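You operate a simulated robot arm through the tools that you are given. There is no shell and no other tool.

You are at the controls of a simulated two-armed robot. One attempt, no reset.

Task
Put one of the pipe clips boxes from the top shelf of the three-shelf rack on top of the grey hawk. Fetch the purple tin and set it on top of the white hawk. Put the beige bead on the top of the pipe bench away on the shelf under the sorter. Take the brown cube on the mixing bench and put it away on the top of the meter stand. Put the thick green packer with the smallest size on its label from the shelf under the floor bench on the mixing bench. Pick up the board patch labelled "F-54" from the patch rack with one hand, pass it to the other hand and put it on the shelf under the jig. Press the swirl button three times. The order is free. Set down upright: pipe clips box, purple tin.

Only the result counts: the job must be done as asked and must still hold three seconds after the hand-in. Knocking over, shifting, dropping, spilling or breaking anything else fails it.

Robot
Two 7-joint arms with fingered hands on one trunk, on a base that moves. Base frame: it is fixed to the floor where the robot stands at the start and does not move with it; the origin is under the middle of the robot, x ahead of it, y to its left, z up. Lengths are in m, angles in rad, forces in N, time in s.
The left shoulder is at the start at [0.021, 0.104, 1.496], the right one opposite. Each reaches about 0.686 m from its shoulder. Places, roughly: beige bead (3x12x3 cm) [-0.9, -1, 0.8]; board patch [1.75, -6, 0.75]; brown cube (3x3x3 cm) [1.1, -2.3, 0.6]; grey hawk (20x20x15 cm) [1.7, -4.6, 0.8]; mixing bench [1, -2.4, 0.6]; pipe clips box [0.5, -0.25, 1.25]; purple tin [0.5, -0.5, 1.25]; shelf under the jig [1.1, -6.7, 0.4]; shelf under the sorter [1.1, -5.9, 0.4]; swirl button [0.8, -5.6, 0.9]; thick green packer [3.75, -4, 0.25]; top of the meter stand [0.9, -5.4, 0.8]; white hawk (20x20x13 cm) [1.7, -4.9, 0.8]. Payload 2.4 kg a hand.
The TCP of each hand is the grasp point between the finger pads, 0.017 m short of the fingertips. In the tool frame z runs along the fingers and y along their closing line. The gripper opens to 0.088 m; its body begins 0.047 m behind the TCP. The gripper is a hand of 2 fingers: y runs from the thumb to the fingers, the wrist lies at [0, 0, -0.165] in the tool frame, and closing takes about 1.5 s.
Orientation is told as [roll, pitch, yaw] about the base's x, y, z axes, in that order, counted from this pose: with the fingers straight down and closing along the base's y, the tool's x points along the base's -x, its y along +y and its z along -z.

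Tools
- The arms move only by the tool servo_tool. It takes "left_commands", "right_commands" or both (then of equal length, played together; a hand with none holds still); each is a list of rows, each a list of 6 numbers: the shift along the base's x, y, z in m, then the turn, a rotation vector about the base's x, y, z in rad. In form: [[dx, dy, dz, rx, ry, rz], ...]. A call has 1 to 20 rows; each row is the pose to reach, as a shift and turn from the pose commanded when the call began. "left_hand" and "right_hand" are, for a hand that has rows, the gripper command, from -1 (fully open) to 1 (shut), values between in proportion, set as the call begins (left out, the last holds). Rows are played at 5 a second. More than 0.05 m and 0.15 rad between two rows, or a gripper value outside its range, and nothing of the call is played. Where a pose cannot be reached the arm comes as near as it can. A force on the tool above 40 N (or 10 N above the force at the start of the call, whichever is more), or a blocked arm, ends the call early, and 0.2 s more pass. The fingers move at their own pace (about 0.153 m/s each) and stop on an object; they squeeze with about 22 N. The grip force told is the motor's: it shows also when the fingers shut on nothing. Time passes only in rows, and 0.2 s behind the last, so rows that repeat a pose let the fingers close. The reply holds the time, the measured pose of the TCP, the force on the tool along the base axes, the opening and the grip force, in the units named above and with some noise, with the torque about the TCP (base axes, N m) and any sound that the robot's microphone picked up.
- Cameras (640 x 400 px; columns grow to the right, rows downward): "scene" is now at [0.1108, -0.0329, 1.4292]; the picture's right is [-0.36, -0.93, 0.00], its down [-0.03, 0.01, -1.00] and it looks along [0.93, -0.36, -0.03] (base axes); focal length 214 px, centre (320, 200). "left" rides on the left gripper at [-0.05, 0.003, -0.063] in its tool frame; the picture's right is [-0.06, -1.00, 0.00], its down [0.78, -0.05, -0.62] and it looks along [0.62, -0.04, 0.79] (tool axes); focal length 275 px, centre (320, 200). "right" rides on the right gripper at [0.05, 0.003, -0.063] in its tool frame; the picture's right is [-0.06, 1.00, 0.00], its down [-0.78, -0.05, -0.62] and it looks along [-0.62, -0.04, 0.79] (tool axes); focal length 275 px, centre (320, 200). There is no depth. A picture from a camera that has moved, and an enlarged one, comes with that camera's place and axes in the base frame and with its lens.
- camera(camera): a new picture of that camera. The clock stands still meanwhile.
- slide_trunk(by): moves the trunk up (or, below 0, down) by that many m; the arms and the scene camera ride with it, the base frame stays. It gives what a move gives, with no picture.
- roll_base(legs): drives the robot by 1 to 6 legs, each [ahead, left, turn to the left] in m, m and rad, along the robot's own axes; the way and the turn of a leg run together, so that a leg with both is an arc; at most 1.5 m and 3.142 rad a leg. The arms and the cameras ride along, it lands a little off, and it stops where it bumps. It gives what a move gives.
- move_fingers(finger1, thumb_bend, hand): sets how far each is bent, from 0 (flat) to 100 (curled in); at 30 the hand is open as for a grip, at 70 the pads meet at the TCP. One left out holds its place. A second passes; each finger stops where it meets its share of the squeeze, and holds until it gets a number again. A gripper value or a shape takes the hand back. It gives what a move gives, with no picture; readings hold the bend of each and the force on the fingers (four entries, about 0 where the hand has none), thumb and palm.
- set_grasp(shape, hand): the hand has 2 fingers and takes this shape, open, in about a second: jaw (thumb against the fingers, like two jaws); tri (thumb and two fingers); tip (a fingertip pinch); poke (one finger out to press); point (the index stretched); flat (the hand flat); cup (the hand cupped); fist (a fist). The gripper value then closes the fingers along that shape, each until it touches; the sizes above hold for jaw. It gives what a move gives, with no picture.
- aim_head(pan, tilt): turns the head with the scene camera to pan (to the left, within 1.047 rad either way) and tilt (down, from -0.506 to 1.204), counted from straight ahead of the robot (the tilt from the chest, where the trunk bows). It gives what a move gives.
- enlarge(camera, box): a new picture of the part [left, top, right, bottom] of that camera's present view, enlarged. The clock stands still meanwhile.
- close_job(): hands the job in; it is judged then, once.

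Nothing tells you exact positions but the pictures and the camera data. Unless the task says otherwise, let go and move clear before handing in.

The tools are called after "Emit:" by a JSON object that holds its "api" and its "payload". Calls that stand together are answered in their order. servo_tool: Moves the arms, as the interface text tells. Its arguments: {"type":"object","properties":{"left_commands":{"type":"array","items":{"type":"array","items":{"type":"number"}}},"left_hand":{"type":"number"},"right_commands":{"type":"array","items":{"type":"array","items":{"type":"number"}}},"right_hand":{"type":"number"}},"required":[]} The other tools are called the same way: slide_trunk (by) moves the trunk up or down; set_grasp (shape, hand) gives the hand a shape; move_fingers (finger1, thumb_bend, hand) moves the fingers one by one; roll_base (legs) drives the base; aim_head (pan, tilt) turns the head that bears the scene camera; camera (camera) takes a picture; enlarge (camera, box) takes an enlarged picture of a part of a camera's view; close_job () hands the job in.

At the start:

```text
t: 0.0
left_tcp_pos: [0.3002, -0.0347, 1.4298]
left_tcp_rot: [0.001, 0.001, -0.001]
left_wrist_force: [-0.2, 1.2, 0.1]
left_wrist_torque: [-0.01, -0.01, -0.01]
left_opening: 0.0878
left_finger_force: 0.1
left_shape: jaw
left_bend: [30.0, 30.0]
left_finger forces: [0.0, 0.0, 0.0, 0.1, 0.1, 0.0]
right_tcp_pos: [0.2489, -0.2556, 1.4751]
right_tcp_rot: [0.002, 0.001, 0.001]
right_wrist_force: [-0.2, -0.1, 0.1]
right_wrist_torque: [-0.01, 0.03, 0.0]
right_opening: 0.0878
right_finger_force: 0.0
right_shape: jaw
right_bend: [30.0, 30.0]
right_finger forces: [0.1, 0.0, 0.1, 0.0, 0.0, 0.0]
trunk travel left (down, up): [-0.725, 0.125]
robot x, y, heading: [0.0041, 0.0006, -0.002]
head pan, tilt (commanded): [-0.365, 0.031]
```

scene: 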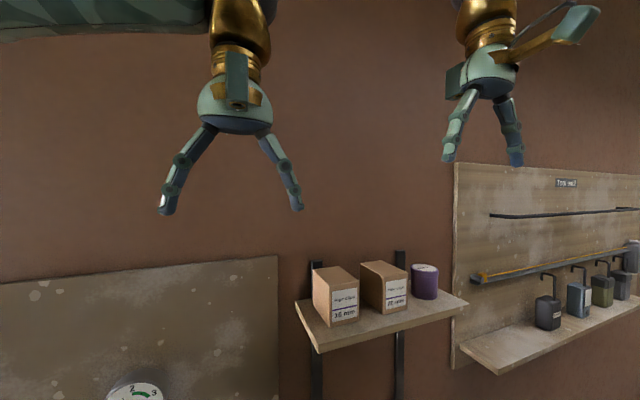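
right: 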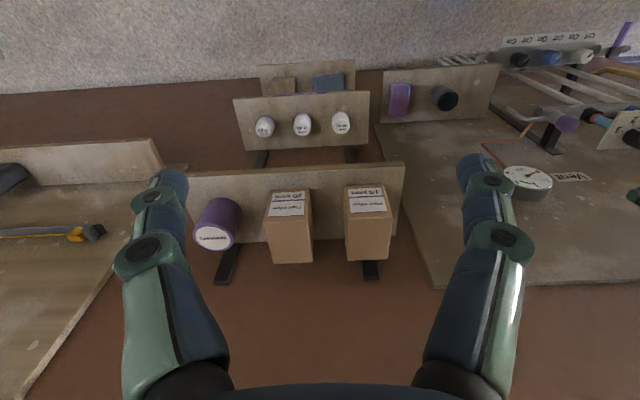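
left: 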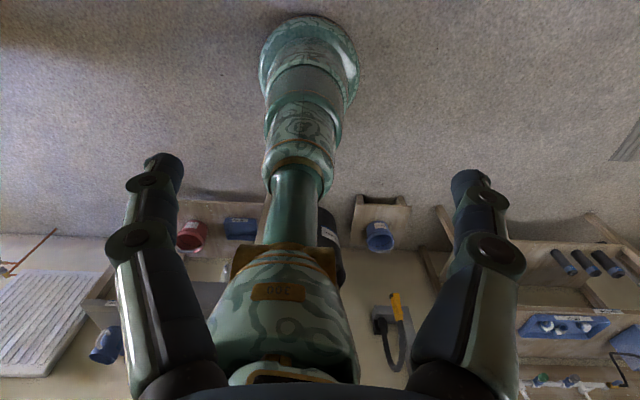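

I see the three-shelf rack ahead with two pipe clips boxes and the purple tin on the top shelf. I'll look around with the head first to get positions.

Emit:
{"api": "aim_head", "payload": {"pan": -0.6, "tilt": 0.4}}

Emit:
{"api": "camera", "payload": {"camera": "scene"}}

Emit:
{"api": "enlarge", "payload": {"camera": "right", "box": [160, 50, 480, 300]}}

```text
t: 0.8
left_tcp_pos: [0.3006, -0.0327, 1.4296]
left_tcp_rot: [0.001, 0.0, 0.0]
left_wrist_force: [0.6, 0.0, 0.2]
left_wrist_torque: [0.02, -0.03, 0.01]
left_opening: 0.0877
left_finger_force: 0.0
left_shape: jaw
left_bend: [30.0, 30.0]
left_finger forces: [0.1, 0.1, 0.0, 0.0, 0.1, 0.1]
right_tcp_pos: [0.2482, -0.256, 1.4739]
right_tcp_rot: [0.002, 0.002, -0.001]
right_wrist_force: [-0.7, -0.1, 0.0]
right_wrist_torque: [0.04, 0.04, -0.01]
right_opening: 0.0878
right_finger_force: 0.1
right_shape: jaw
right_bend: [30.0, 30.0]
right_finger forces: [0.1, 0.1, 0.0, 0.0, 0.0, 0.1]
trunk travel left (down, up): [-0.725, 0.125]
robot x, y, heading: [-0.0041, 0.0006, -0.001]
head pan, tilt (commanded): [-0.6, 0.4]
```

```text
taken
camera scene: at [0.1025, -0.0528, 1.3952], right [-0.56, -0.83, 0.0], down [-0.32, 0.22, -0.92], along [0.76, -0.52, -0.39], focal length 214 px, centre (320, 200)
```

scene: 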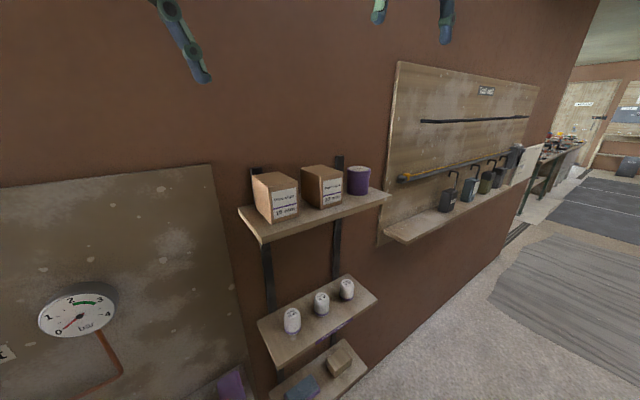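

```text
1.60 times, centred on (320, 175) of right
camera zoom: at [0.1986, -0.2532, 1.5388], right [0.06, 1.0, 0.0], down [0.78, -0.05, 0.62], along [0.62, -0.04, -0.79], focal length 440 px, centre (320, 240)
```

zoom: 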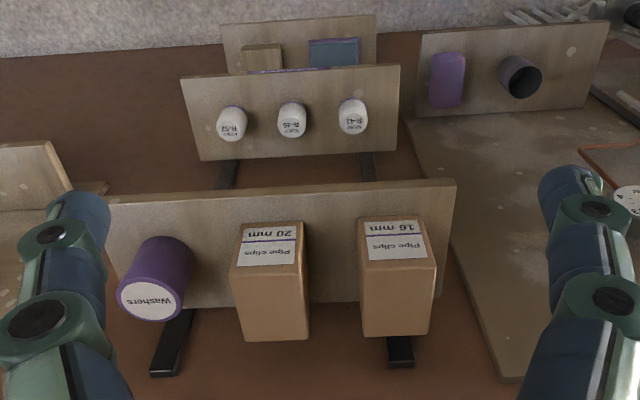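

The rack's top shelf holds 16 mm and 20 mm pipe clips boxes and the purple washers tin. I'll zoom in for measurement.

Emit:
{"api": "enlarge", "payload": {"camera": "scene", "box": [220, 140, 420, 265]}}

Emit:
{"api": "aim_head", "payload": {"pan": -1.04, "tilt": 0.3}}

Emit:
{"api": "camera", "payload": {"camera": "scene"}}

```text
3.20 times, centred on (320, 202) of scene
camera zoom: at [0.1025, -0.0528, 1.3952], right [-0.56, -0.83, 0.0], down [-0.32, 0.22, -0.92], along [0.76, -0.52, -0.39], focal length 686 px, centre (320, 192)
```

zoom: 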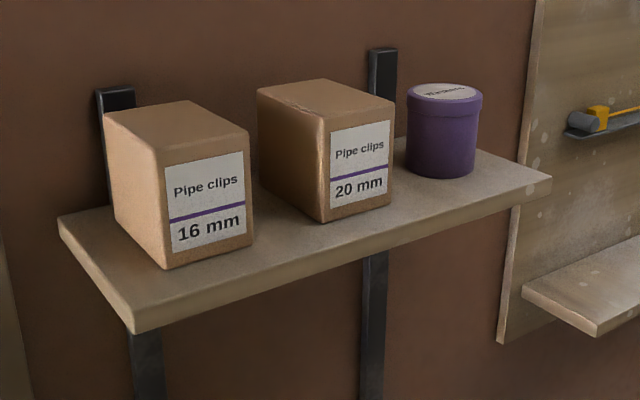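

```text
t: 1.7
left_tcp_pos: [0.3012, -0.0328, 1.4301]
left_tcp_rot: [-0.001, 0.0, 0.0]
left_wrist_force: [0.2, -0.2, -0.4]
left_wrist_torque: [-0.01, 0.04, 0.0]
left_opening: 0.0879
left_finger_force: 0.1
left_shape: jaw
left_bend: [30.0, 30.0]
left_finger forces: [0.0, 0.0, 0.0, 0.0, 0.0, 0.0]
right_tcp_pos: [0.2488, -0.2568, 1.4744]
right_tcp_rot: [0.002, 0.001, -0.001]
right_wrist_force: [-0.2, -0.7, -0.5]
right_wrist_torque: [0.02, -0.01, 0.05]
right_opening: 0.088
right_finger_force: 0.1
right_shape: jaw
right_bend: [30.0, 30.0]
right_finger forces: [0.0, 0.0, 0.0, 0.1, 0.0, 0.1]
trunk travel left (down, up): [-0.725, 0.125]
robot x, y, heading: [-0.0005, -0.0013, -0.004]
head pan, tilt (commanded): [-1.04, 0.3]
```

```text
taken
camera scene: at [0.0734, -0.081, 1.4043], right [-0.86, -0.51, 0.0], down [-0.15, 0.26, -0.96], along [0.48, -0.82, -0.3], focal length 214 px, centre (320, 200)
```

scene: 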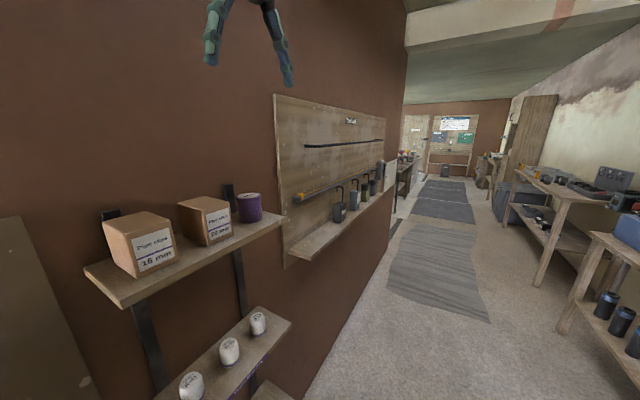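

The top shelf is at z≈1.204. The 16 mm box is near [0.477, -0.20] and the tin near [0.478, -0.426]. I'll strafe right by 0.3 m so each hand is in front of its item.

Emit:
{"api": "roll_base", "payload": {"legs": [[0, -0.3, 0]]}}

Emit:
{"api": "aim_head", "payload": {"pan": 0, "tilt": 0.5}}

Emit:
{"api": "camera", "payload": {"camera": "scene"}}

Emit:
{"api": "camera", "payload": {"camera": "right"}}

Emit:
{"api": "camera", "payload": {"camera": "left"}}

```text
t: 3.7
left_tcp_pos: [0.3003, -0.3217, 1.4311]
left_tcp_rot: [-0.001, 0.0, -0.004]
left_wrist_force: [-0.3, -0.5, -0.1]
left_wrist_torque: [0.01, -0.04, -0.01]
left_opening: 0.0881
left_finger_force: 0.0
left_shape: jaw
left_bend: [30.0, 30.0]
left_finger forces: [0.0, 0.0, 0.1, 0.1, 0.0, 0.1]
right_tcp_pos: [0.2465, -0.5452, 1.4729]
right_tcp_rot: [0.002, -0.001, -0.005]
right_wrist_force: [-0.5, 0.0, 0.4]
right_wrist_torque: [-0.01, -0.01, -0.01]
right_opening: 0.0878
right_finger_force: 0.0
right_shape: jaw
right_bend: [30.0, 30.0]
right_finger forces: [0.0, 0.0, 0.0, 0.0, 0.0, 0.0]
trunk travel left (down, up): [-0.725, 0.125]
robot x, y, heading: [-0.0012, -0.2859, -0.007]
head pan, tilt (commanded): [-1.04, 0.3]
```

```text
t: 5.0
left_tcp_pos: [0.2986, -0.3208, 1.4312]
left_tcp_rot: [-0.002, 0.0, -0.003]
left_wrist_force: [-0.2, -0.3, 0.4]
left_wrist_torque: [-0.01, 0.01, -0.02]
left_opening: 0.0877
left_finger_force: 0.0
left_shape: jaw
left_bend: [30.0, 30.0]
left_finger forces: [0.0, 0.0, 0.0, 0.0, 0.0, 0.1]
right_tcp_pos: [0.2478, -0.5442, 1.4745]
right_tcp_rot: [0.003, 0.0, -0.003]
right_wrist_force: [0.0, 0.5, 0.4]
right_wrist_torque: [-0.01, 0.0, 0.01]
right_opening: 0.088
right_finger_force: 0.1
right_shape: jaw
right_bend: [30.0, 30.0]
right_finger forces: [0.1, 0.1, 0.0, 0.0, 0.1, 0.0]
trunk travel left (down, up): [-0.725, 0.125]
robot x, y, heading: [-0.0024, -0.2824, -0.005]
head pan, tilt (commanded): [0.0, 0.499]
```

```text
taken
camera scene: at [0.1165, -0.2884, 1.386], right [0.0, -1.0, 0.0], down [-0.48, 0.0, -0.88], along [0.88, 0.0, -0.48], focal length 214 px, centre (320, 200)
```

scene: 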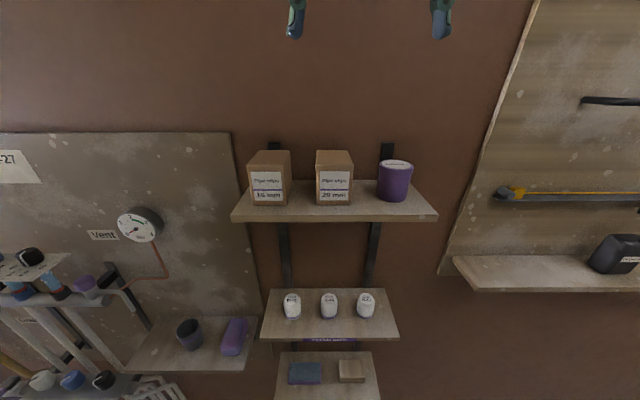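

```text
taken
camera right: at [0.1971, -0.5414, 1.5388], right [0.07, 1.0, 0.0], down [0.78, -0.05, 0.62], along [0.62, -0.04, -0.79], focal length 275 px, centre (320, 200)
```

right: 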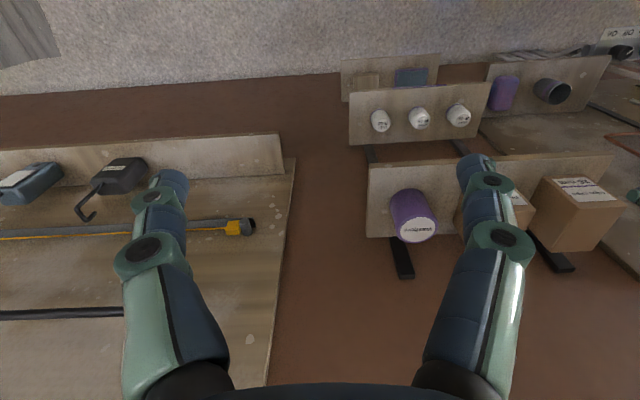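

```text
taken
camera left: at [0.3501, -0.3185, 1.4936], right [0.06, -1.0, 0.0], down [-0.78, -0.05, 0.62], along [-0.62, -0.04, -0.79], focal length 275 px, centre (320, 200)
```

left: 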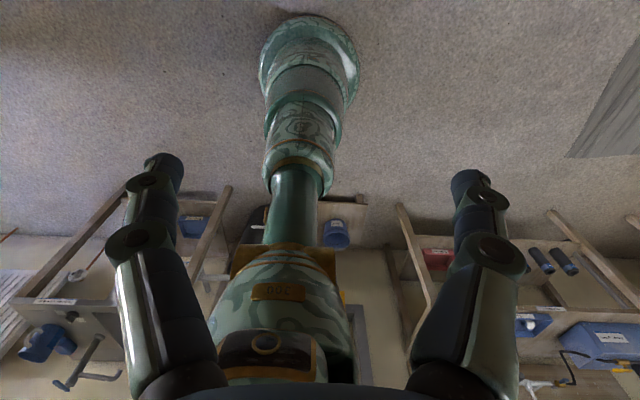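

Positions are consistent. I'll zoom in on the shelf from this new angle to refine.

Emit:
{"api": "enlarge", "payload": {"camera": "scene", "box": [230, 130, 430, 255]}}

Emit:
{"api": "enlarge", "payload": {"camera": "right", "box": [340, 120, 640, 308]}}

```text
3.20 times, centred on (330, 192) of scene
camera zoom: at [0.1165, -0.2884, 1.386], right [0.0, -1.0, 0.0], down [-0.48, 0.0, -0.88], along [0.88, 0.0, -0.48], focal length 686 px, centre (288, 224)
```

zoom: 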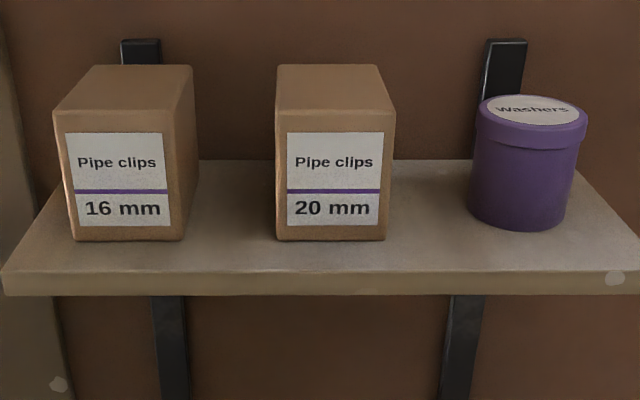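

```text
2.13 times, centred on (490, 214) of right
camera zoom: at [0.1971, -0.5414, 1.5388], right [0.07, 1.0, 0.0], down [0.78, -0.05, 0.62], along [0.62, -0.04, -0.79], focal length 586 px, centre (-42, 170)
```

zoom: 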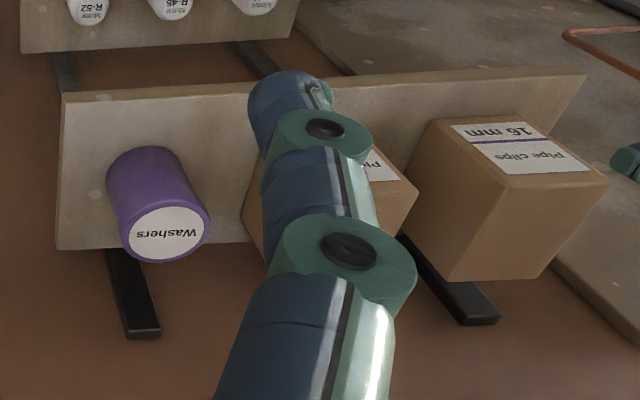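

Refined: 16 mm box centre ≈[0.472, -0.205], top z 1.276; tin centre ≈[0.475, -0.421], top z 1.259. I'll move both hands to hover above them.

Emit:
{"api": "servo_tool", "payload": {"left_commands": [[0.029, 0.0194, 0, 0, 0, 0], [0.0575, 0.0388, 0, 0, 0, 0], [0.086, 0.058, 0, 0, 0, 0], [0.115, 0.0776, 0, 0, 0, 0], [0.144, 0.097, 0, 0, 0, 0], [0.1725, 0.1164, 0, 0, 0, 0], [0.1725, 0.1164, -0.04, 0, 0, 0]], "right_commands": [[0.038, 0.0205, 0, 0, 0, 0], [0.076, 0.041, 0, 0, 0, 0], [0.114, 0.0615, 0, 0, 0, 0], [0.152, 0.082, 0, 0, 0, 0], [0.19, 0.103, 0, 0, 0, 0], [0.2275, 0.1235, 0, 0, 0, 0], [0.2275, 0.1235, -0.05, 0, 0, 0]]}}

Emit:
{"api": "camera", "payload": {"camera": "scene"}}

Emit:
{"api": "camera", "payload": {"camera": "right"}}

Emit:
{"api": "camera", "payload": {"camera": "left"}}

```text
t: 6.6
left_tcp_pos: [0.4749, -0.2041, 1.3928]
left_tcp_rot: [0.001, 0.0, -0.004]
left_wrist_force: [-0.2, -0.4, -0.5]
left_wrist_torque: [0.03, 0.02, 0.02]
left_opening: 0.088
left_finger_force: 0.0
left_shape: jaw
left_bend: [30.0, 30.0]
left_finger forces: [0.0, 0.0, 0.0, 0.0, 0.1, 0.0]
right_tcp_pos: [0.4504, -0.4384, 1.4239]
right_tcp_rot: [0.001, -0.001, -0.005]
right_wrist_force: [0.0, 0.3, -0.5]
right_wrist_torque: [0.01, 0.05, 0.0]
right_opening: 0.0877
right_finger_force: 0.1
right_shape: jaw
right_bend: [30.0, 30.0]
right_finger forces: [0.0, 0.0, 0.0, 0.0, 0.1, 0.1]
right hand out of reach, approached as far as the arm can: row 6, 7
trunk travel left (down, up): [-0.725, 0.125]
robot x, y, heading: [-0.0035, -0.2896, -0.002]
head pan, tilt (commanded): [0.0, 0.499]
```

```text
taken
camera scene: at [0.1179, -0.2881, 1.3858], right [0.0, -1.0, 0.0], down [-0.48, 0.0, -0.88], along [0.88, 0.0, -0.48], focal length 214 px, centre (320, 200)
```

scene: 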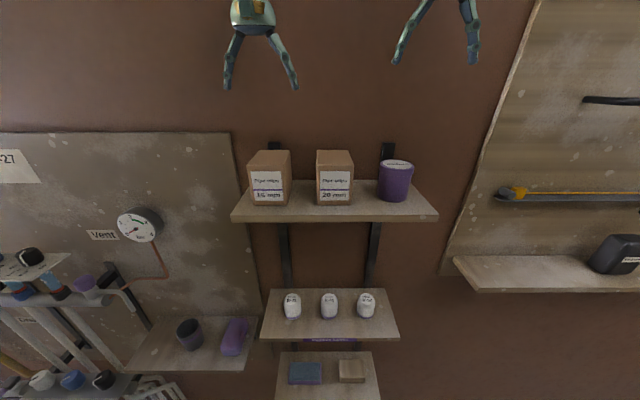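

```text
taken
camera right: at [0.4002, -0.4349, 1.4888], right [0.07, 1.0, 0.0], down [0.78, -0.05, 0.62], along [0.62, -0.04, -0.79], focal length 275 px, centre (320, 200)
```

right: 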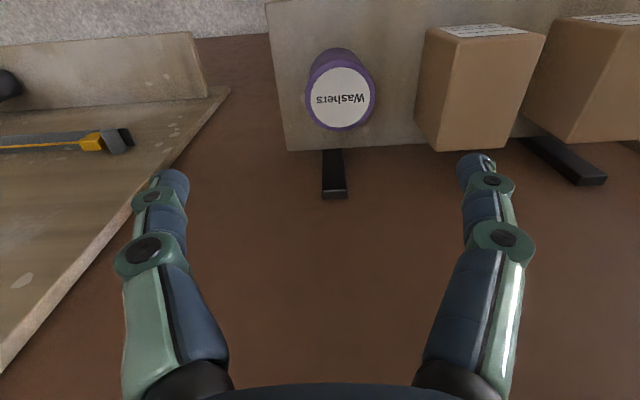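

```text
taken
camera left: at [0.5249, -0.2002, 1.4567], right [0.06, -1.0, 0.0], down [-0.78, -0.05, 0.62], along [-0.62, -0.04, -0.79], focal length 275 px, centre (320, 200)
```

left: 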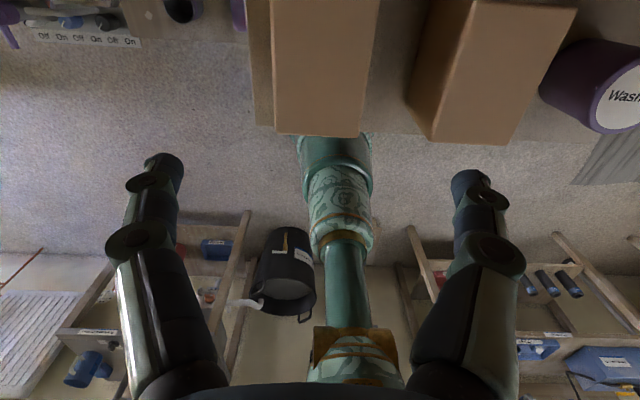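

Right arm runs out of reach slightly. I'll pull both hands back, drive 7 cm closer, and try again.

Emit:
{"api": "servo_tool", "payload": {"left_commands": [[-0.04, 0, 0, 0, 0, 0], [-0.08, 0, 0, 0, 0, 0]], "right_commands": [[-0.04, 0, 0, 0, 0, 0], [-0.08, 0, 0, 0, 0, 0]]}}

Emit:
{"api": "roll_base", "payload": {"legs": [[0.07, 0, 0]]}}

Emit:
{"api": "camera", "payload": {"camera": "scene"}}

Emit:
{"api": "camera", "payload": {"camera": "right"}}

```text
t: 7.2
left_tcp_pos: [0.3893, -0.2024, 1.3903]
left_tcp_rot: [-0.001, -0.001, -0.005]
left_wrist_force: [0.7, 0.3, 0.5]
left_wrist_torque: [-0.03, 0.0, -0.01]
left_opening: 0.0878
left_finger_force: 0.2
left_shape: jaw
left_bend: [30.0, 30.0]
left_finger forces: [0.1, 0.0, 0.0, 0.0, 0.0, 0.0]
right_tcp_pos: [0.3664, -0.4403, 1.4231]
right_tcp_rot: [0.001, 0.001, -0.008]
right_wrist_force: [-1.4, 0.0, -0.3]
right_wrist_torque: [0.01, 0.02, -0.02]
right_opening: 0.0877
right_finger_force: 0.1
right_shape: jaw
right_bend: [30.0, 30.0]
right_finger forces: [0.0, 0.0, 0.1, 0.1, 0.0, 0.1]
trunk travel left (down, up): [-0.725, 0.125]
robot x, y, heading: [-0.0023, -0.289, -0.002]
head pan, tilt (commanded): [0.0, 0.499]
```

```text
t: 8.2
left_tcp_pos: [0.4635, -0.2033, 1.39]
left_tcp_rot: [0.0, 0.0, -0.003]
left_wrist_force: [-0.5, -0.6, 1.1]
left_wrist_torque: [-0.03, 0.01, 0.01]
left_opening: 0.0881
left_finger_force: 0.0
left_shape: jaw
left_bend: [30.0, 30.0]
left_finger forces: [0.1, 0.0, 0.0, 0.0, 0.0, 0.0]
right_tcp_pos: [0.4386, -0.44, 1.4234]
right_tcp_rot: [0.001, 0.001, -0.004]
right_wrist_force: [0.0, -0.3, 0.2]
right_wrist_torque: [0.0, 0.02, 0.03]
right_opening: 0.0878
right_finger_force: 0.0
right_shape: jaw
right_bend: [30.0, 30.0]
right_finger forces: [0.0, 0.1, 0.1, 0.0, 0.1, 0.0]
trunk travel left (down, up): [-0.725, 0.125]
robot x, y, heading: [0.0719, -0.2894, -0.005]
head pan, tilt (commanded): [0.0, 0.499]
```

```text
taken
camera scene: at [0.1888, -0.2885, 1.3858], right [0.0, -1.0, 0.0], down [-0.48, 0.0, -0.88], along [0.88, 0.0, -0.48], focal length 214 px, centre (320, 200)
```

scene: 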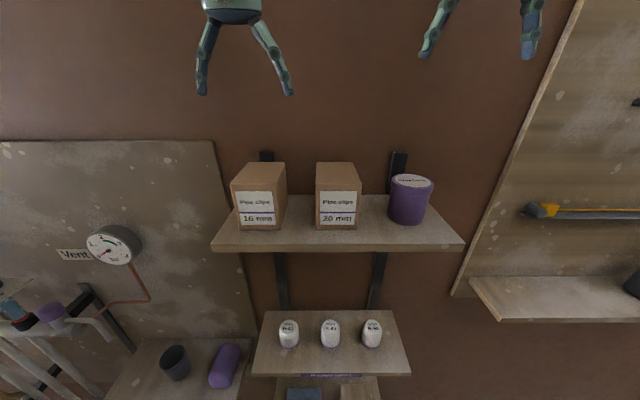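

```text
taken
camera right: at [0.3896, -0.4376, 1.4881], right [0.07, 1.0, 0.0], down [0.78, -0.05, 0.62], along [0.62, -0.04, -0.79], focal length 275 px, centre (320, 200)
```

right: 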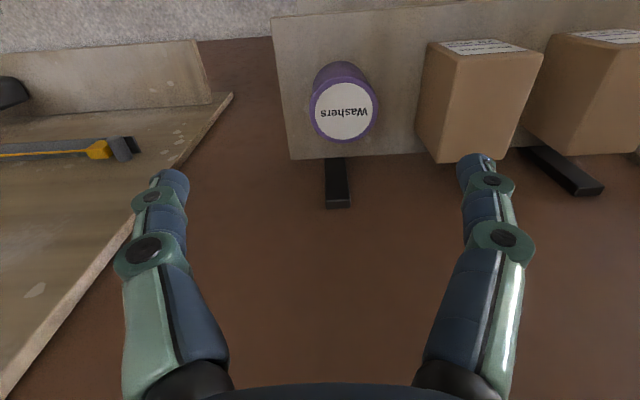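

Now I'm close enough. Descending both hands onto the box and tin.

Emit:
{"api": "servo_tool", "payload": {"left_commands": [[0.004, -0.001, 0, 0, 0, 0], [0.006, -0.001, 0, 0, 0, 0], [0.006, -0.001, -0.03, 0, 0, 0], [0.006, -0.001, -0.06, 0, 0, 0], [0.006, -0.001, -0.08, 0, 0, 0]], "right_commands": [[0.018, 0.009, 0, 0, 0, 0], [0.036, 0.018, 0, 0, 0, 0], [0.036, 0.018, -0.04, 0, 0, 0], [0.036, 0.018, -0.08, 0, 0, 0], [0.036, 0.018, -0.11, 0, 0, 0]], "left_hand": -0.8, "right_hand": -0.8}}

Emit:
{"api": "camera", "payload": {"camera": "scene"}}

Emit:
{"api": "camera", "payload": {"camera": "right"}}

Emit:
{"api": "camera", "payload": {"camera": "left"}}

```text
t: 9.4
left_tcp_pos: [0.4694, -0.2041, 1.3108]
left_tcp_rot: [0.0, -0.001, -0.005]
left_wrist_force: [0.1, -0.3, 0.6]
left_wrist_torque: [-0.03, 0.01, 0.01]
left_opening: 0.0795
left_finger_force: 0.1
left_shape: jaw
left_bend: [48.0, 44.0]
left_finger forces: [0.0, 0.0, 0.0, 0.0, 0.0, 0.0]
right_tcp_pos: [0.4728, -0.4241, 1.3118]
right_tcp_rot: [0.0, -0.001, -0.004]
right_wrist_force: [0.1, 0.3, 0.4]
right_wrist_torque: [0.02, 0.0, 0.03]
right_opening: 0.0794
right_finger_force: 0.0
right_shape: jaw
right_bend: [48.0, 44.0]
right_finger forces: [0.1, 0.1, 0.0, 0.1, 0.0, 0.0]
trunk travel left (down, up): [-0.725, 0.125]
robot x, y, heading: [0.0705, -0.2867, -0.006]
head pan, tilt (commanded): [0.0, 0.499]
```

```text
taken
camera scene: at [0.187, -0.2884, 1.386], right [0.0, -1.0, 0.0], down [-0.48, 0.0, -0.88], along [0.88, 0.0, -0.48], focal length 214 px, centre (320, 200)
```

scene: 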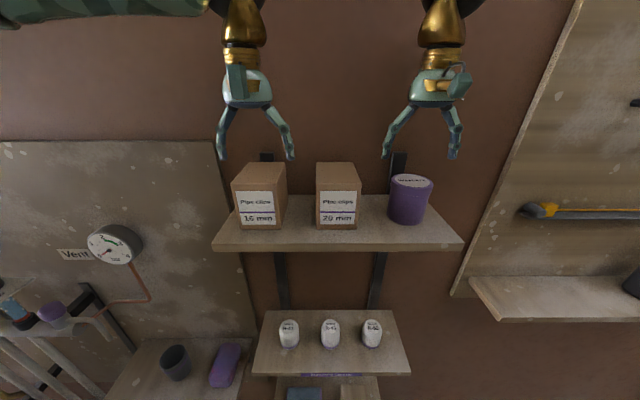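

```text
taken
camera right: at [0.4233, -0.4207, 1.3763], right [0.07, 1.0, 0.0], down [0.78, -0.05, 0.62], along [0.62, -0.04, -0.79], focal length 275 px, centre (320, 200)
```

right: 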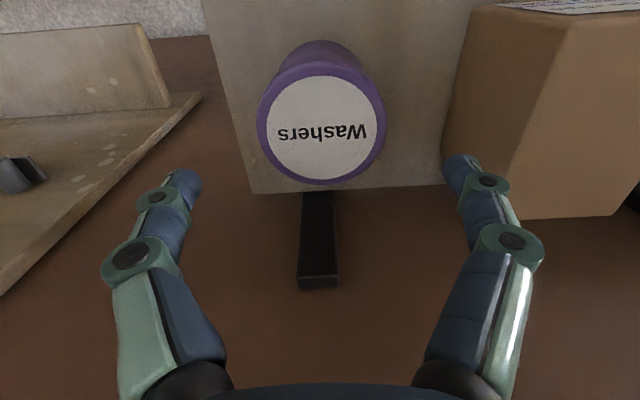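

```text
taken
camera left: at [0.52, -0.2011, 1.3745], right [0.06, -1.0, 0.0], down [-0.78, -0.05, 0.62], along [-0.62, -0.04, -0.79], focal length 275 px, centre (320, 200)
```

left: 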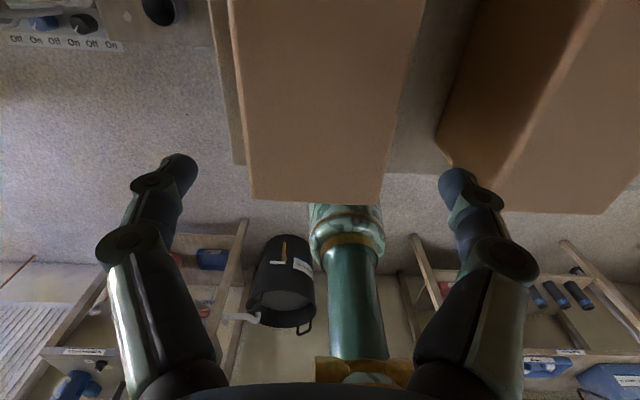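

Alignment is good for both. Descending to grasp height and closing.

Emit:
{"api": "servo_tool", "payload": {"left_commands": [[0, 0, -0.025, 0, 0, 0], [0, 0, -0.05, 0, 0, 0], [0, 0, -0.071, 0, 0, 0], [0, 0, -0.071, 0, 0, 0]], "right_commands": [[0.002, 0.001, -0.025, 0, 0, 0], [0.002, 0.001, -0.05, 0, 0, 0], [0.002, 0.001, -0.077, 0, 0, 0], [0.002, 0.001, -0.077, 0, 0, 0]]}}

Emit:
{"api": "servo_tool", "payload": {"left_commands": [[0, 0, 0, 0, 0, 0], [0, 0, 0, 0, 0, 0], [0, 0, 0, 0, 0, 0], [0, 0, 0, 0, 0, 0], [0, 0, 0, 0, 0, 0], [0, 0, 0, 0, 0, 0], [0, 0, 0, 0, 0, 0], [0, 0, 0, 0, 0, 0]], "right_commands": [[0, 0, 0, 0, 0, 0], [0, 0, 0, 0, 0, 0], [0, 0, 0, 0, 0, 0], [0, 0, 0, 0, 0, 0], [0, 0, 0, 0, 0, 0], [0, 0, 0, 0, 0, 0], [0, 0, 0, 0, 0, 0], [0, 0, 0, 0, 0, 0]], "left_hand": 1, "right_hand": 1}}

Emit:
{"api": "camera", "payload": {"camera": "scene"}}

```text
t: 10.4
left_tcp_pos: [0.4673, -0.2059, 1.2418]
left_tcp_rot: [-0.002, -0.005, -0.004]
left_wrist_force: [4.4, 1.7, 29.8]
left_wrist_torque: [0.25, 0.14, 0.0]
left_opening: 0.0789
left_finger_force: 0.1
left_shape: jaw
left_bend: [48.0, 44.0]
left_finger forces: [16.5, 0.0, 0.0, 0.0, 8.7, 0.1]
right_tcp_pos: [0.4546, -0.4454, 1.2587]
right_tcp_rot: [0.001, -0.001, -0.004]
right_wrist_force: [0.0, 0.4, 0.7]
right_wrist_torque: [0.01, 0.0, 0.01]
right_opening: 0.0795
right_finger_force: 0.1
right_shape: jaw
right_bend: [47.0, 44.0]
right_finger forces: [0.3, 0.0, 0.0, 0.0, 0.1, 0.0]
right hand out of reach, approached as far as the arm can: row 1, 2, 3, 4
trunk travel left (down, up): [-0.725, 0.125]
robot x, y, heading: [0.0697, -0.2883, 0.003]
head pan, tilt (commanded): [0.0, 0.499]
```

```text
t: 10.9
left_tcp_pos: [0.4684, -0.2046, 1.2427]
left_tcp_rot: [-0.005, -0.009, -0.004]
left_wrist_force: [-1.3, 3.1, 17.4]
left_wrist_torque: [0.15, 0.07, -0.01]
left_opening: 0.051
left_finger_force: 22.3
left_shape: jaw
left_bend: [76.0, 72.0]
left_finger forces: [39.0, 0.0, 0.0, 0.1, 30.9, 0.0]
right_tcp_pos: [0.4545, -0.4434, 1.2587]
right_tcp_rot: [0.002, -0.002, -0.004]
right_wrist_force: [0.2, 0.4, 0.2]
right_wrist_torque: [-0.03, -0.03, -0.01]
right_opening: 0.0
right_finger_force: 12.4
right_shape: jaw
right_bend: [60.0, 71.0]
right_finger forces: [0.0, 0.1, 0.0, 0.0, 0.1, 0.0]
trunk travel left (down, up): [-0.725, 0.125]
robot x, y, heading: [0.0723, -0.2871, -0.009]
head pan, tilt (commanded): [0.0, 0.499]
stopped in row 2 (left hand): the force on the tool passed its limit at 41 N (the readings are from after the stop); the commanded pose is now the measured one
```

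```text
taken
camera scene: at [0.1854, -0.2881, 1.3859], right [0.0, -1.0, 0.0], down [-0.48, 0.0, -0.88], along [0.88, 0.0, -0.48], focal length 214 px, centre (320, 200)
```

scene: 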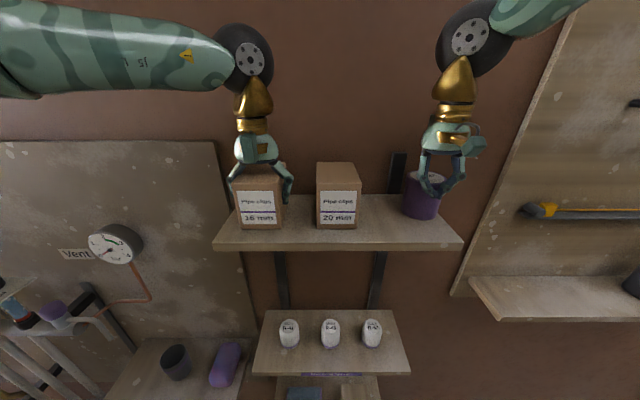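

The right hand couldn't quite reach and closed beside the tin; the left gripped the box but pressed on something. I'll look closely before moving.

Emit:
{"api": "enlarge", "payload": {"camera": "scene", "box": [210, 110, 490, 285]}}

Emit:
{"api": "camera", "payload": {"camera": "right"}}

Emit:
{"api": "camera", "payload": {"camera": "left"}}

```text
2.29 times, centred on (350, 198) of scene
camera zoom: at [0.1854, -0.2881, 1.3859], right [0.0, -1.0, 0.0], down [-0.48, 0.0, -0.88], along [0.88, 0.0, -0.48], focal length 490 px, centre (251, 206)
```

zoom: 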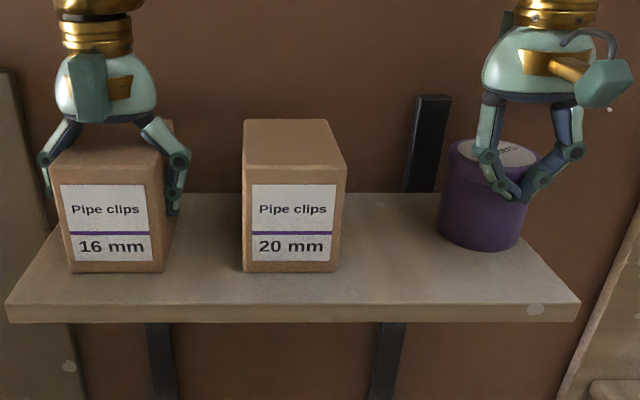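

```text
taken
camera right: at [0.4046, -0.4411, 1.3236], right [0.07, 1.0, 0.0], down [0.78, -0.05, 0.62], along [0.62, -0.04, -0.78], focal length 275 px, centre (320, 200)
```

right: 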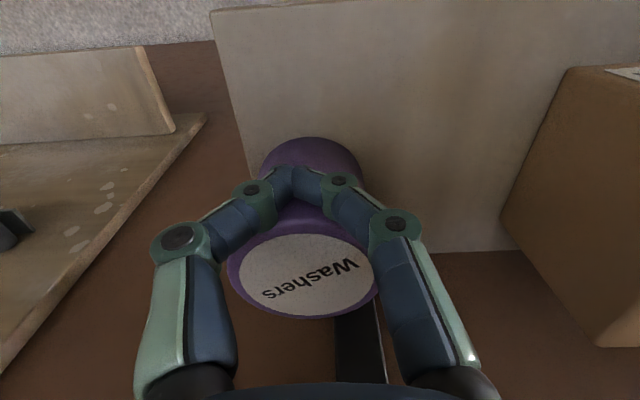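

```text
taken
camera left: at [0.518, -0.2017, 1.3064], right [0.06, -1.0, 0.0], down [-0.79, -0.04, 0.61], along [-0.61, -0.04, -0.79], focal length 275 px, centre (320, 200)
```

left: 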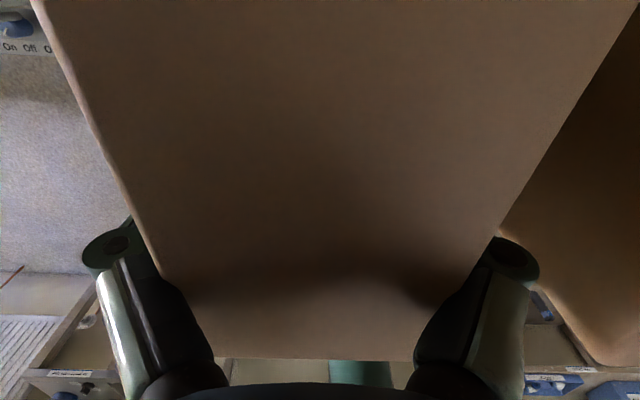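

The tin got nudged to about [0.487, -0.44] but still stands. I'll raise the right hand straight up and re-seat the left grip a little higher on the box.

Emit:
{"api": "servo_tool", "payload": {"right_commands": [[0, 0, 0.02, 0, 0, 0], [-0.005, 0, 0.05, 0, 0, 0], [-0.01, 0, 0.09, 0, 0, 0], [-0.01, 0, 0.12, 0, 0, 0]], "left_commands": [[0, 0, 0, 0, 0, 0], [0, 0, 0, 0, 0, 0], [0, 0, 0.004, 0, 0, 0], [0, 0, 0.01, 0, 0, 0]], "left_hand": -1}}

Emit:
{"api": "enlarge", "payload": {"camera": "scene", "box": [210, 110, 490, 285]}}

```text
t: 11.9
left_tcp_pos: [0.466, -0.2037, 1.25]
left_tcp_rot: [-0.001, -0.002, -0.002]
left_wrist_force: [0.7, 0.7, 0.1]
left_wrist_torque: [-0.02, 0.02, 0.0]
left_opening: 0.0877
left_finger_force: 0.0
left_shape: jaw
left_bend: [30.0, 30.0]
left_finger forces: [0.7, 0.0, 0.0, 0.0, 0.6, 0.1]
right_tcp_pos: [0.4473, -0.4423, 1.3791]
right_tcp_rot: [0.001, 0.0, -0.004]
right_wrist_force: [0.1, 0.4, 0.1]
right_wrist_torque: [-0.02, -0.02, -0.01]
right_opening: 0.0
right_finger_force: 21.8
right_shape: jaw
right_bend: [61.0, 71.0]
right_finger forces: [0.0, 0.0, 0.0, 0.1, 0.0, 0.0]
trunk travel left (down, up): [-0.725, 0.125]
robot x, y, heading: [0.0717, -0.2868, -0.002]
head pan, tilt (commanded): [0.0, 0.499]
```

```text
2.29 times, centred on (350, 198) of scene
camera zoom: at [0.1869, -0.2883, 1.3858], right [0.0, -1.0, 0.0], down [-0.48, 0.0, -0.88], along [0.88, 0.0, -0.48], focal length 490 px, centre (251, 206)
```

zoom: 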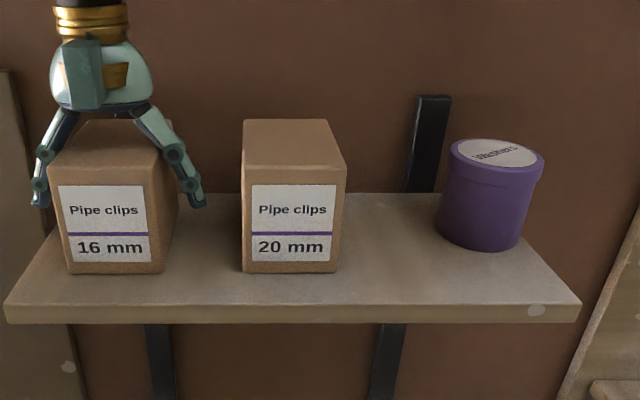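

Tin is fine and upright, box is straight. Closing the left hand on the box.

Emit:
{"api": "servo_tool", "payload": {"left_commands": [[0, 0, 0, 0, 0, 0], [0, 0, 0, 0, 0, 0], [0, 0, 0, 0, 0, 0], [0, 0, 0, 0, 0, 0], [0, 0, 0, 0, 0, 0], [0, 0, 0, 0, 0, 0], [0, 0, 0, 0, 0, 0]], "left_hand": 1}}

```text
t: 13.5
left_tcp_pos: [0.4674, -0.2045, 1.2501]
left_tcp_rot: [-0.002, -0.007, -0.004]
left_wrist_force: [-0.1, -0.6, -1.7]
left_wrist_torque: [0.01, -0.01, -0.03]
left_opening: 0.0554
left_finger_force: 21.8
left_shape: jaw
left_bend: [70.0, 72.0]
left_finger forces: [20.2, 0.1, 0.0, 0.0, 20.2, 0.1]
right_tcp_pos: [0.4481, -0.4423, 1.3793]
right_tcp_rot: [0.001, 0.0, -0.003]
right_wrist_force: [0.2, 0.8, -0.5]
right_wrist_torque: [-0.02, -0.01, 0.02]
right_opening: 0.0
right_finger_force: 21.6
right_shape: jaw
right_bend: [61.0, 71.0]
right_finger forces: [0.1, 0.0, 0.1, 0.0, 0.0, 0.1]
trunk travel left (down, up): [-0.725, 0.125]
robot x, y, heading: [0.072, -0.2881, -0.001]
head pan, tilt (commanded): [0.0, 0.499]
```

Good grip (0.055 m). Lifting the box and pulling it back clear of the shelf.

Emit:
{"api": "servo_tool", "payload": {"left_commands": [[0, 0, 0.02, 0, 0, 0], [0, 0, 0.05, 0, 0, 0], [0, 0, 0.09, 0, 0, 0], [-0.04, 0, 0.1, 0, 0, 0], [-0.08, 0, 0.1, 0, 0, 0], [-0.12, 0.02, 0.1, 0, 0, 0], [-0.15, 0.05, 0.1, 0, 0, 0]]}}

Emit:
{"api": "servo_tool", "payload": {"right_commands": [[-0.03, 0, 0, 0, 0, 0], [-0.06, 0, 0, 0, 0, 0], [-0.06, 0, 0, 0, 0, 0], [-0.06, 0, 0, 0, 0, 0]], "right_hand": -1}}

Emit:
{"api": "camera", "payload": {"camera": "scene"}}

Emit:
{"api": "camera", "payload": {"camera": "right"}}

```text
t: 15.1
left_tcp_pos: [0.317, -0.1572, 1.3541]
left_tcp_rot: [-0.001, -0.006, -0.004]
left_wrist_force: [-0.3, -0.4, -2.3]
left_wrist_torque: [0.03, 0.02, 0.01]
left_opening: 0.0554
left_finger_force: 22.5
left_shape: jaw
left_bend: [70.0, 72.0]
left_finger forces: [20.4, 0.1, 0.0, 0.0, 20.3, 0.0]
right_tcp_pos: [0.4467, -0.4417, 1.3797]
right_tcp_rot: [0.002, -0.003, -0.003]
right_wrist_force: [0.2, -0.2, -0.2]
right_wrist_torque: [-0.03, -0.03, -0.03]
right_opening: 0.0
right_finger_force: 21.5
right_shape: jaw
right_bend: [61.0, 71.0]
right_finger forces: [0.0, 0.0, 0.1, 0.0, 0.0, 0.0]
trunk travel left (down, up): [-0.725, 0.125]
robot x, y, heading: [0.0676, -0.2871, 0.0]
head pan, tilt (commanded): [0.0, 0.499]
```

```text
t: 16.1
left_tcp_pos: [0.3184, -0.1579, 1.3536]
left_tcp_rot: [-0.002, -0.004, -0.004]
left_wrist_force: [0.6, -0.1, -2.1]
left_wrist_torque: [-0.02, 0.03, -0.02]
left_opening: 0.0554
left_finger_force: 21.3
left_shape: jaw
left_bend: [70.0, 72.0]
left_finger forces: [20.4, 0.0, 0.0, 0.0, 20.3, 0.1]
right_tcp_pos: [0.3865, -0.4419, 1.3785]
right_tcp_rot: [0.001, -0.001, -0.006]
right_wrist_force: [0.2, 0.0, 0.2]
right_wrist_torque: [0.02, 0.01, -0.02]
right_opening: 0.088
right_finger_force: 0.2
right_shape: jaw
right_bend: [30.0, 30.0]
right_finger forces: [0.0, 0.0, 0.0, 0.0, 0.1, 0.0]
trunk travel left (down, up): [-0.725, 0.125]
robot x, y, heading: [0.0717, -0.2905, -0.008]
head pan, tilt (commanded): [0.0, 0.499]
```

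```text
taken
camera scene: at [0.187, -0.2884, 1.386], right [0.0, -1.0, 0.0], down [-0.48, 0.0, -0.88], along [0.88, 0.0, -0.48], focal length 214 px, centre (320, 200)
```

scene: 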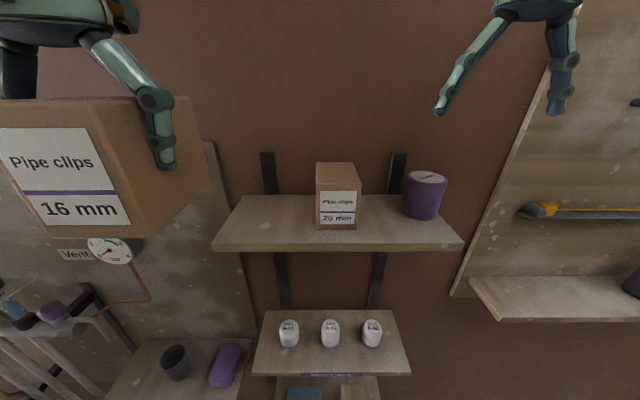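

```text
taken
camera right: at [0.3368, -0.4392, 1.4428], right [0.07, 1.0, 0.0], down [0.78, -0.05, 0.62], along [0.62, -0.04, -0.79], focal length 275 px, centre (320, 200)
```

right: 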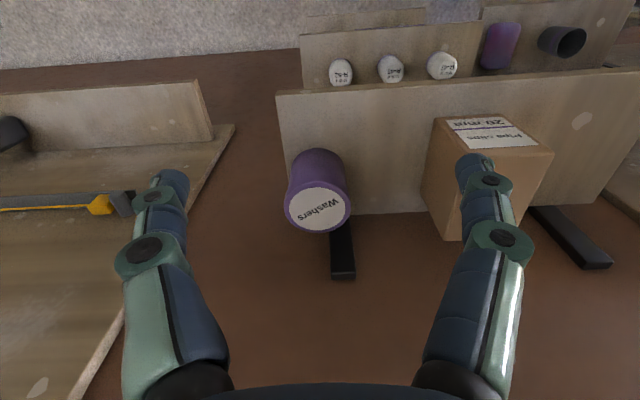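

Box is securely held. I'll raise both hands, lower the trunk 0.1 m and strafe a bit right so the right arm has better reach to the tin at ≈[0.491, -0.452].

Emit:
{"api": "servo_tool", "payload": {"left_commands": [[0, 0, 0.04, 0, 0, 0], [0, 0, 0.08, 0, 0, 0], [0, 0, 0.1, 0, 0, 0]], "right_commands": [[-0.03, 0, 0.04, 0, 0, 0], [-0.06, 0, 0.08, 0, 0, 0], [-0.08, 0, 0.1, 0, 0, 0]]}}

Emit:
{"api": "slide_trunk", "payload": {"by": -0.1}}

Emit:
{"api": "roll_base", "payload": {"legs": [[0, -0.08, 0]]}}

Emit:
{"api": "camera", "payload": {"camera": "scene"}}

Emit:
{"api": "camera", "payload": {"camera": "right"}}

```text
t: 16.9
left_tcp_pos: [0.3171, -0.1544, 1.4516]
left_tcp_rot: [-0.001, -0.007, -0.003]
left_wrist_force: [-0.2, 0.4, -1.7]
left_wrist_torque: [0.03, 0.02, 0.01]
left_opening: 0.0552
left_finger_force: 22.6
left_shape: jaw
left_bend: [70.0, 72.0]
left_finger forces: [20.4, 0.0, 0.0, 0.0, 20.2, 0.0]
right_tcp_pos: [0.3049, -0.4439, 1.4786]
right_tcp_rot: [0.002, 0.0, -0.002]
right_wrist_force: [-0.8, 0.0, 0.1]
right_wrist_torque: [-0.03, -0.03, 0.0]
right_opening: 0.0879
right_finger_force: 0.0
right_shape: jaw
right_bend: [30.0, 30.0]
right_finger forces: [0.0, 0.0, 0.1, 0.0, 0.0, 0.0]
trunk travel left (down, up): [-0.725, 0.125]
robot x, y, heading: [0.0717, -0.2912, -0.001]
head pan, tilt (commanded): [0.0, 0.499]
```

```text
t: 18.3
left_tcp_pos: [0.3189, -0.1556, 1.352]
left_tcp_rot: [-0.002, -0.006, -0.002]
left_wrist_force: [-0.2, 0.0, -2.0]
left_wrist_torque: [0.01, 0.0, -0.05]
left_opening: 0.0555
left_finger_force: 21.9
left_shape: jaw
left_bend: [70.0, 72.0]
left_finger forces: [20.3, 0.1, 0.1, 0.0, 20.4, 0.0]
right_tcp_pos: [0.3066, -0.444, 1.3778]
right_tcp_rot: [0.001, 0.001, -0.004]
right_wrist_force: [0.1, -0.4, -1.1]
right_wrist_torque: [0.01, 0.02, 0.0]
right_opening: 0.0881
right_finger_force: 0.0
right_shape: jaw
right_bend: [30.0, 30.0]
right_finger forces: [0.1, 0.1, 0.1, 0.0, 0.0, 0.1]
trunk travel left (down, up): [-0.625, 0.225]
robot x, y, heading: [0.0703, -0.2885, -0.006]
head pan, tilt (commanded): [0.0, 0.499]
```

```text
t: 19.3
left_tcp_pos: [0.3184, -0.2356, 1.3516]
left_tcp_rot: [0.0, -0.005, -0.002]
left_wrist_force: [-0.4, 0.5, -1.6]
left_wrist_torque: [0.01, 0.01, 0.0]
left_opening: 0.0552
left_finger_force: 21.8
left_shape: jaw
left_bend: [70.0, 72.0]
left_finger forces: [20.3, 0.0, 0.0, 0.1, 20.3, 0.0]
right_tcp_pos: [0.306, -0.5244, 1.378]
right_tcp_rot: [0.001, 0.002, -0.004]
right_wrist_force: [-1.0, 0.3, -1.0]
right_wrist_torque: [0.03, -0.01, -0.05]
right_opening: 0.088
right_finger_force: 0.1
right_shape: jaw
right_bend: [30.0, 30.0]
right_finger forces: [0.0, 0.0, 0.0, 0.1, 0.0, 0.1]
trunk travel left (down, up): [-0.625, 0.225]
robot x, y, heading: [0.0709, -0.364, 0.004]
head pan, tilt (commanded): [0.0, 0.499]
```

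```text
taken
camera scene: at [0.1873, -0.3683, 1.2858], right [0.0, -1.0, 0.0], down [-0.48, 0.0, -0.88], along [0.88, 0.0, -0.48], focal length 214 px, centre (320, 200)
```

scene: 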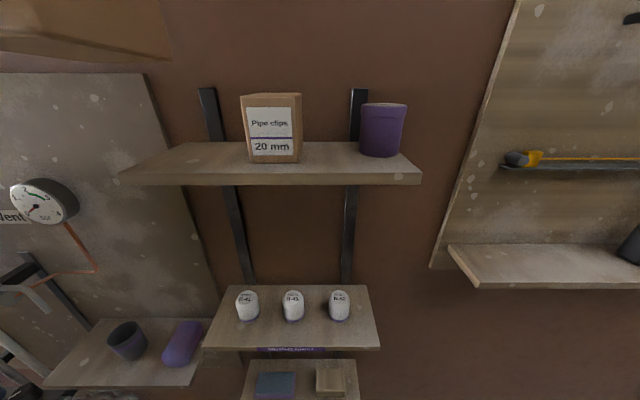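

```text
taken
camera right: at [0.2561, -0.5213, 1.4431], right [0.06, 1.0, 0.0], down [0.78, -0.05, 0.62], along [0.62, -0.04, -0.79], focal length 275 px, centre (320, 200)
```

right: 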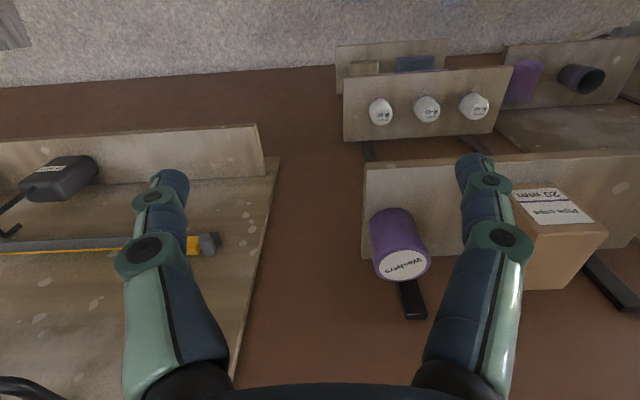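

Moving the right hand over the tin, staying above it.

Emit:
{"api": "servo_tool", "payload": {"right_commands": [[0.036, 0.0145, 0, 0, 0, 0], [0.072, 0.029, 0, 0, 0, 0], [0.109, 0.0435, 0, 0, 0, 0], [0.145, 0.058, 0, 0, 0, 0], [0.182, 0.0724, 0, 0, 0, 0], [0.182, 0.0724, -0.03, 0, 0, 0], [0.182, 0.0724, -0.05, 0, 0, 0]]}}

Emit:
{"api": "camera", "payload": {"camera": "right"}}

Emit:
{"api": "camera", "payload": {"camera": "scene"}}

```text
t: 20.9
left_tcp_pos: [0.3192, -0.2338, 1.3511]
left_tcp_rot: [-0.002, -0.004, -0.003]
left_wrist_force: [-0.7, -0.1, -2.2]
left_wrist_torque: [-0.02, 0.01, 0.04]
left_opening: 0.0554
left_finger_force: 22.3
left_shape: jaw
left_bend: [70.0, 72.0]
left_finger forces: [20.4, 0.0, 0.0, 0.0, 20.4, 0.1]
right_tcp_pos: [0.4737, -0.4666, 1.3286]
right_tcp_rot: [0.001, -0.002, -0.004]
right_wrist_force: [0.5, 0.8, -0.3]
right_wrist_torque: [0.03, 0.05, 0.0]
right_opening: 0.088
right_finger_force: 0.0
right_shape: jaw
right_bend: [30.0, 30.0]
right_finger forces: [0.0, 0.0, 0.0, 0.1, 0.0, 0.0]
right hand out of reach, approached as far as the arm can: row 5, 6, 7
trunk travel left (down, up): [-0.625, 0.225]
robot x, y, heading: [0.0685, -0.3662, -0.006]
head pan, tilt (commanded): [0.0, 0.499]
```

```text
taken
camera right: at [0.4236, -0.4629, 1.3932], right [0.07, 1.0, 0.0], down [0.78, -0.05, 0.62], along [0.62, -0.04, -0.78], focal length 275 px, centre (320, 200)
```

right: 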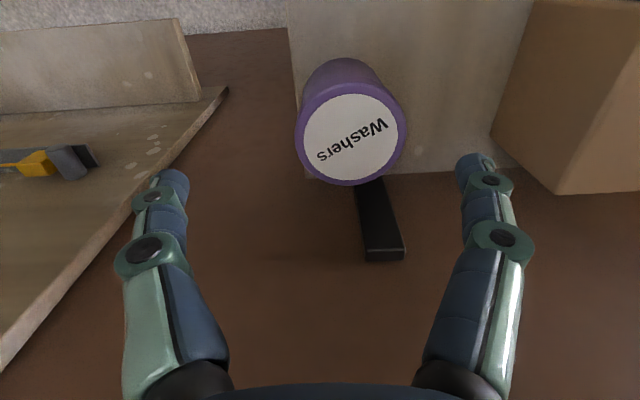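

```text
taken
camera scene: at [0.1871, -0.3672, 1.2859], right [0.0, -1.0, 0.0], down [-0.48, 0.0, -0.88], along [0.88, 0.0, -0.48], focal length 214 px, centre (320, 200)
```

scene: 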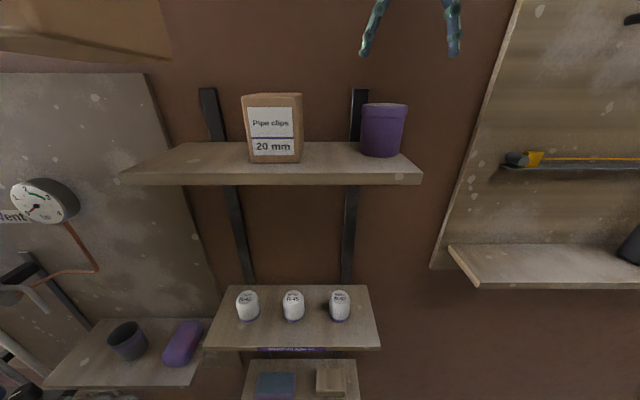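

The right arm reaches further when the target is more outboard. I'll retract, move the base left 0.13 m and ahead 0.03 m, then retry.

Emit:
{"api": "servo_tool", "payload": {"right_commands": [[-0.04, 0, 0.02, 0, 0, 0], [-0.08, 0, 0.05, 0, 0, 0], [-0.12, 0, 0.05, 0, 0, 0], [-0.15, 0, 0.05, 0, 0, 0]], "left_commands": [[-0.02, 0, 0.0, 0, 0, 0], [-0.04, 0, 0.02, 0, 0, 0], [-0.04, 0, 0.04, 0, 0, 0], [-0.04, 0, 0.05, 0, 0, 0]]}}

Emit:
{"api": "roll_base", "payload": {"legs": [[0, 0.13, 0], [0.03, 0, 0]]}}

Emit:
{"api": "camera", "payload": {"camera": "right"}}

```text
t: 21.9
left_tcp_pos: [0.278, -0.2323, 1.4023]
left_tcp_rot: [-0.002, -0.005, -0.002]
left_wrist_force: [-0.6, -0.3, -2.1]
left_wrist_torque: [0.02, 0.01, -0.01]
left_opening: 0.0551
left_finger_force: 22.2
left_shape: jaw
left_bend: [70.0, 72.0]
left_finger forces: [20.4, 0.1, 0.1, 0.1, 20.2, 0.0]
right_tcp_pos: [0.3223, -0.4663, 1.3756]
right_tcp_rot: [0.002, 0.001, -0.003]
right_wrist_force: [0.3, 0.2, 0.3]
right_wrist_torque: [0.0, 0.0, 0.01]
right_opening: 0.0882
right_finger_force: 0.1
right_shape: jaw
right_bend: [30.0, 30.0]
right_finger forces: [0.0, 0.1, 0.0, 0.0, 0.0, 0.1]
trunk travel left (down, up): [-0.625, 0.225]
robot x, y, heading: [0.0697, -0.3705, -0.003]
head pan, tilt (commanded): [0.0, 0.499]
```

```text
t: 23.6
left_tcp_pos: [0.3112, -0.1026, 1.401]
left_tcp_rot: [-0.002, -0.004, -0.001]
left_wrist_force: [0.0, 0.3, -2.0]
left_wrist_torque: [0.02, 0.03, -0.03]
left_opening: 0.0553
left_finger_force: 22.4
left_shape: jaw
left_bend: [70.0, 72.0]
left_finger forces: [20.3, 0.1, 0.1, 0.0, 20.1, 0.0]
right_tcp_pos: [0.3566, -0.3348, 1.3755]
right_tcp_rot: [0.001, 0.001, -0.002]
right_wrist_force: [0.8, 0.4, 0.0]
right_wrist_torque: [0.03, -0.01, 0.01]
right_opening: 0.0881
right_finger_force: 0.1
right_shape: jaw
right_bend: [30.0, 30.0]
right_finger forces: [0.0, 0.0, 0.0, 0.0, 0.0, 0.0]
trunk travel left (down, up): [-0.625, 0.225]
robot x, y, heading: [0.0977, -0.2386, -0.006]
head pan, tilt (commanded): [0.0, 0.499]
```

```text
taken
camera right: at [0.3075, -0.3331, 1.44], right [0.06, 1.0, 0.0], down [0.78, -0.05, 0.62], along [0.62, -0.04, -0.79], focal length 275 px, centre (320, 200)
```

right: 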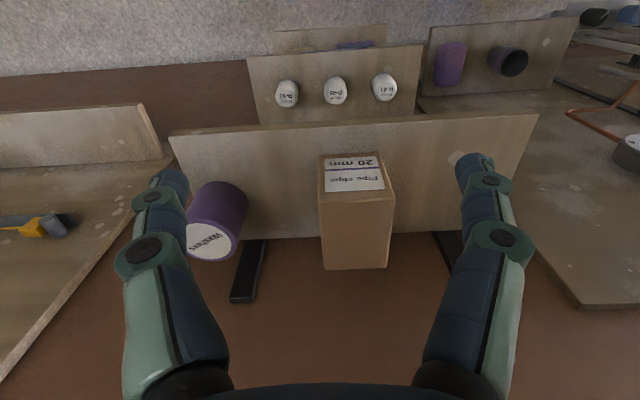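

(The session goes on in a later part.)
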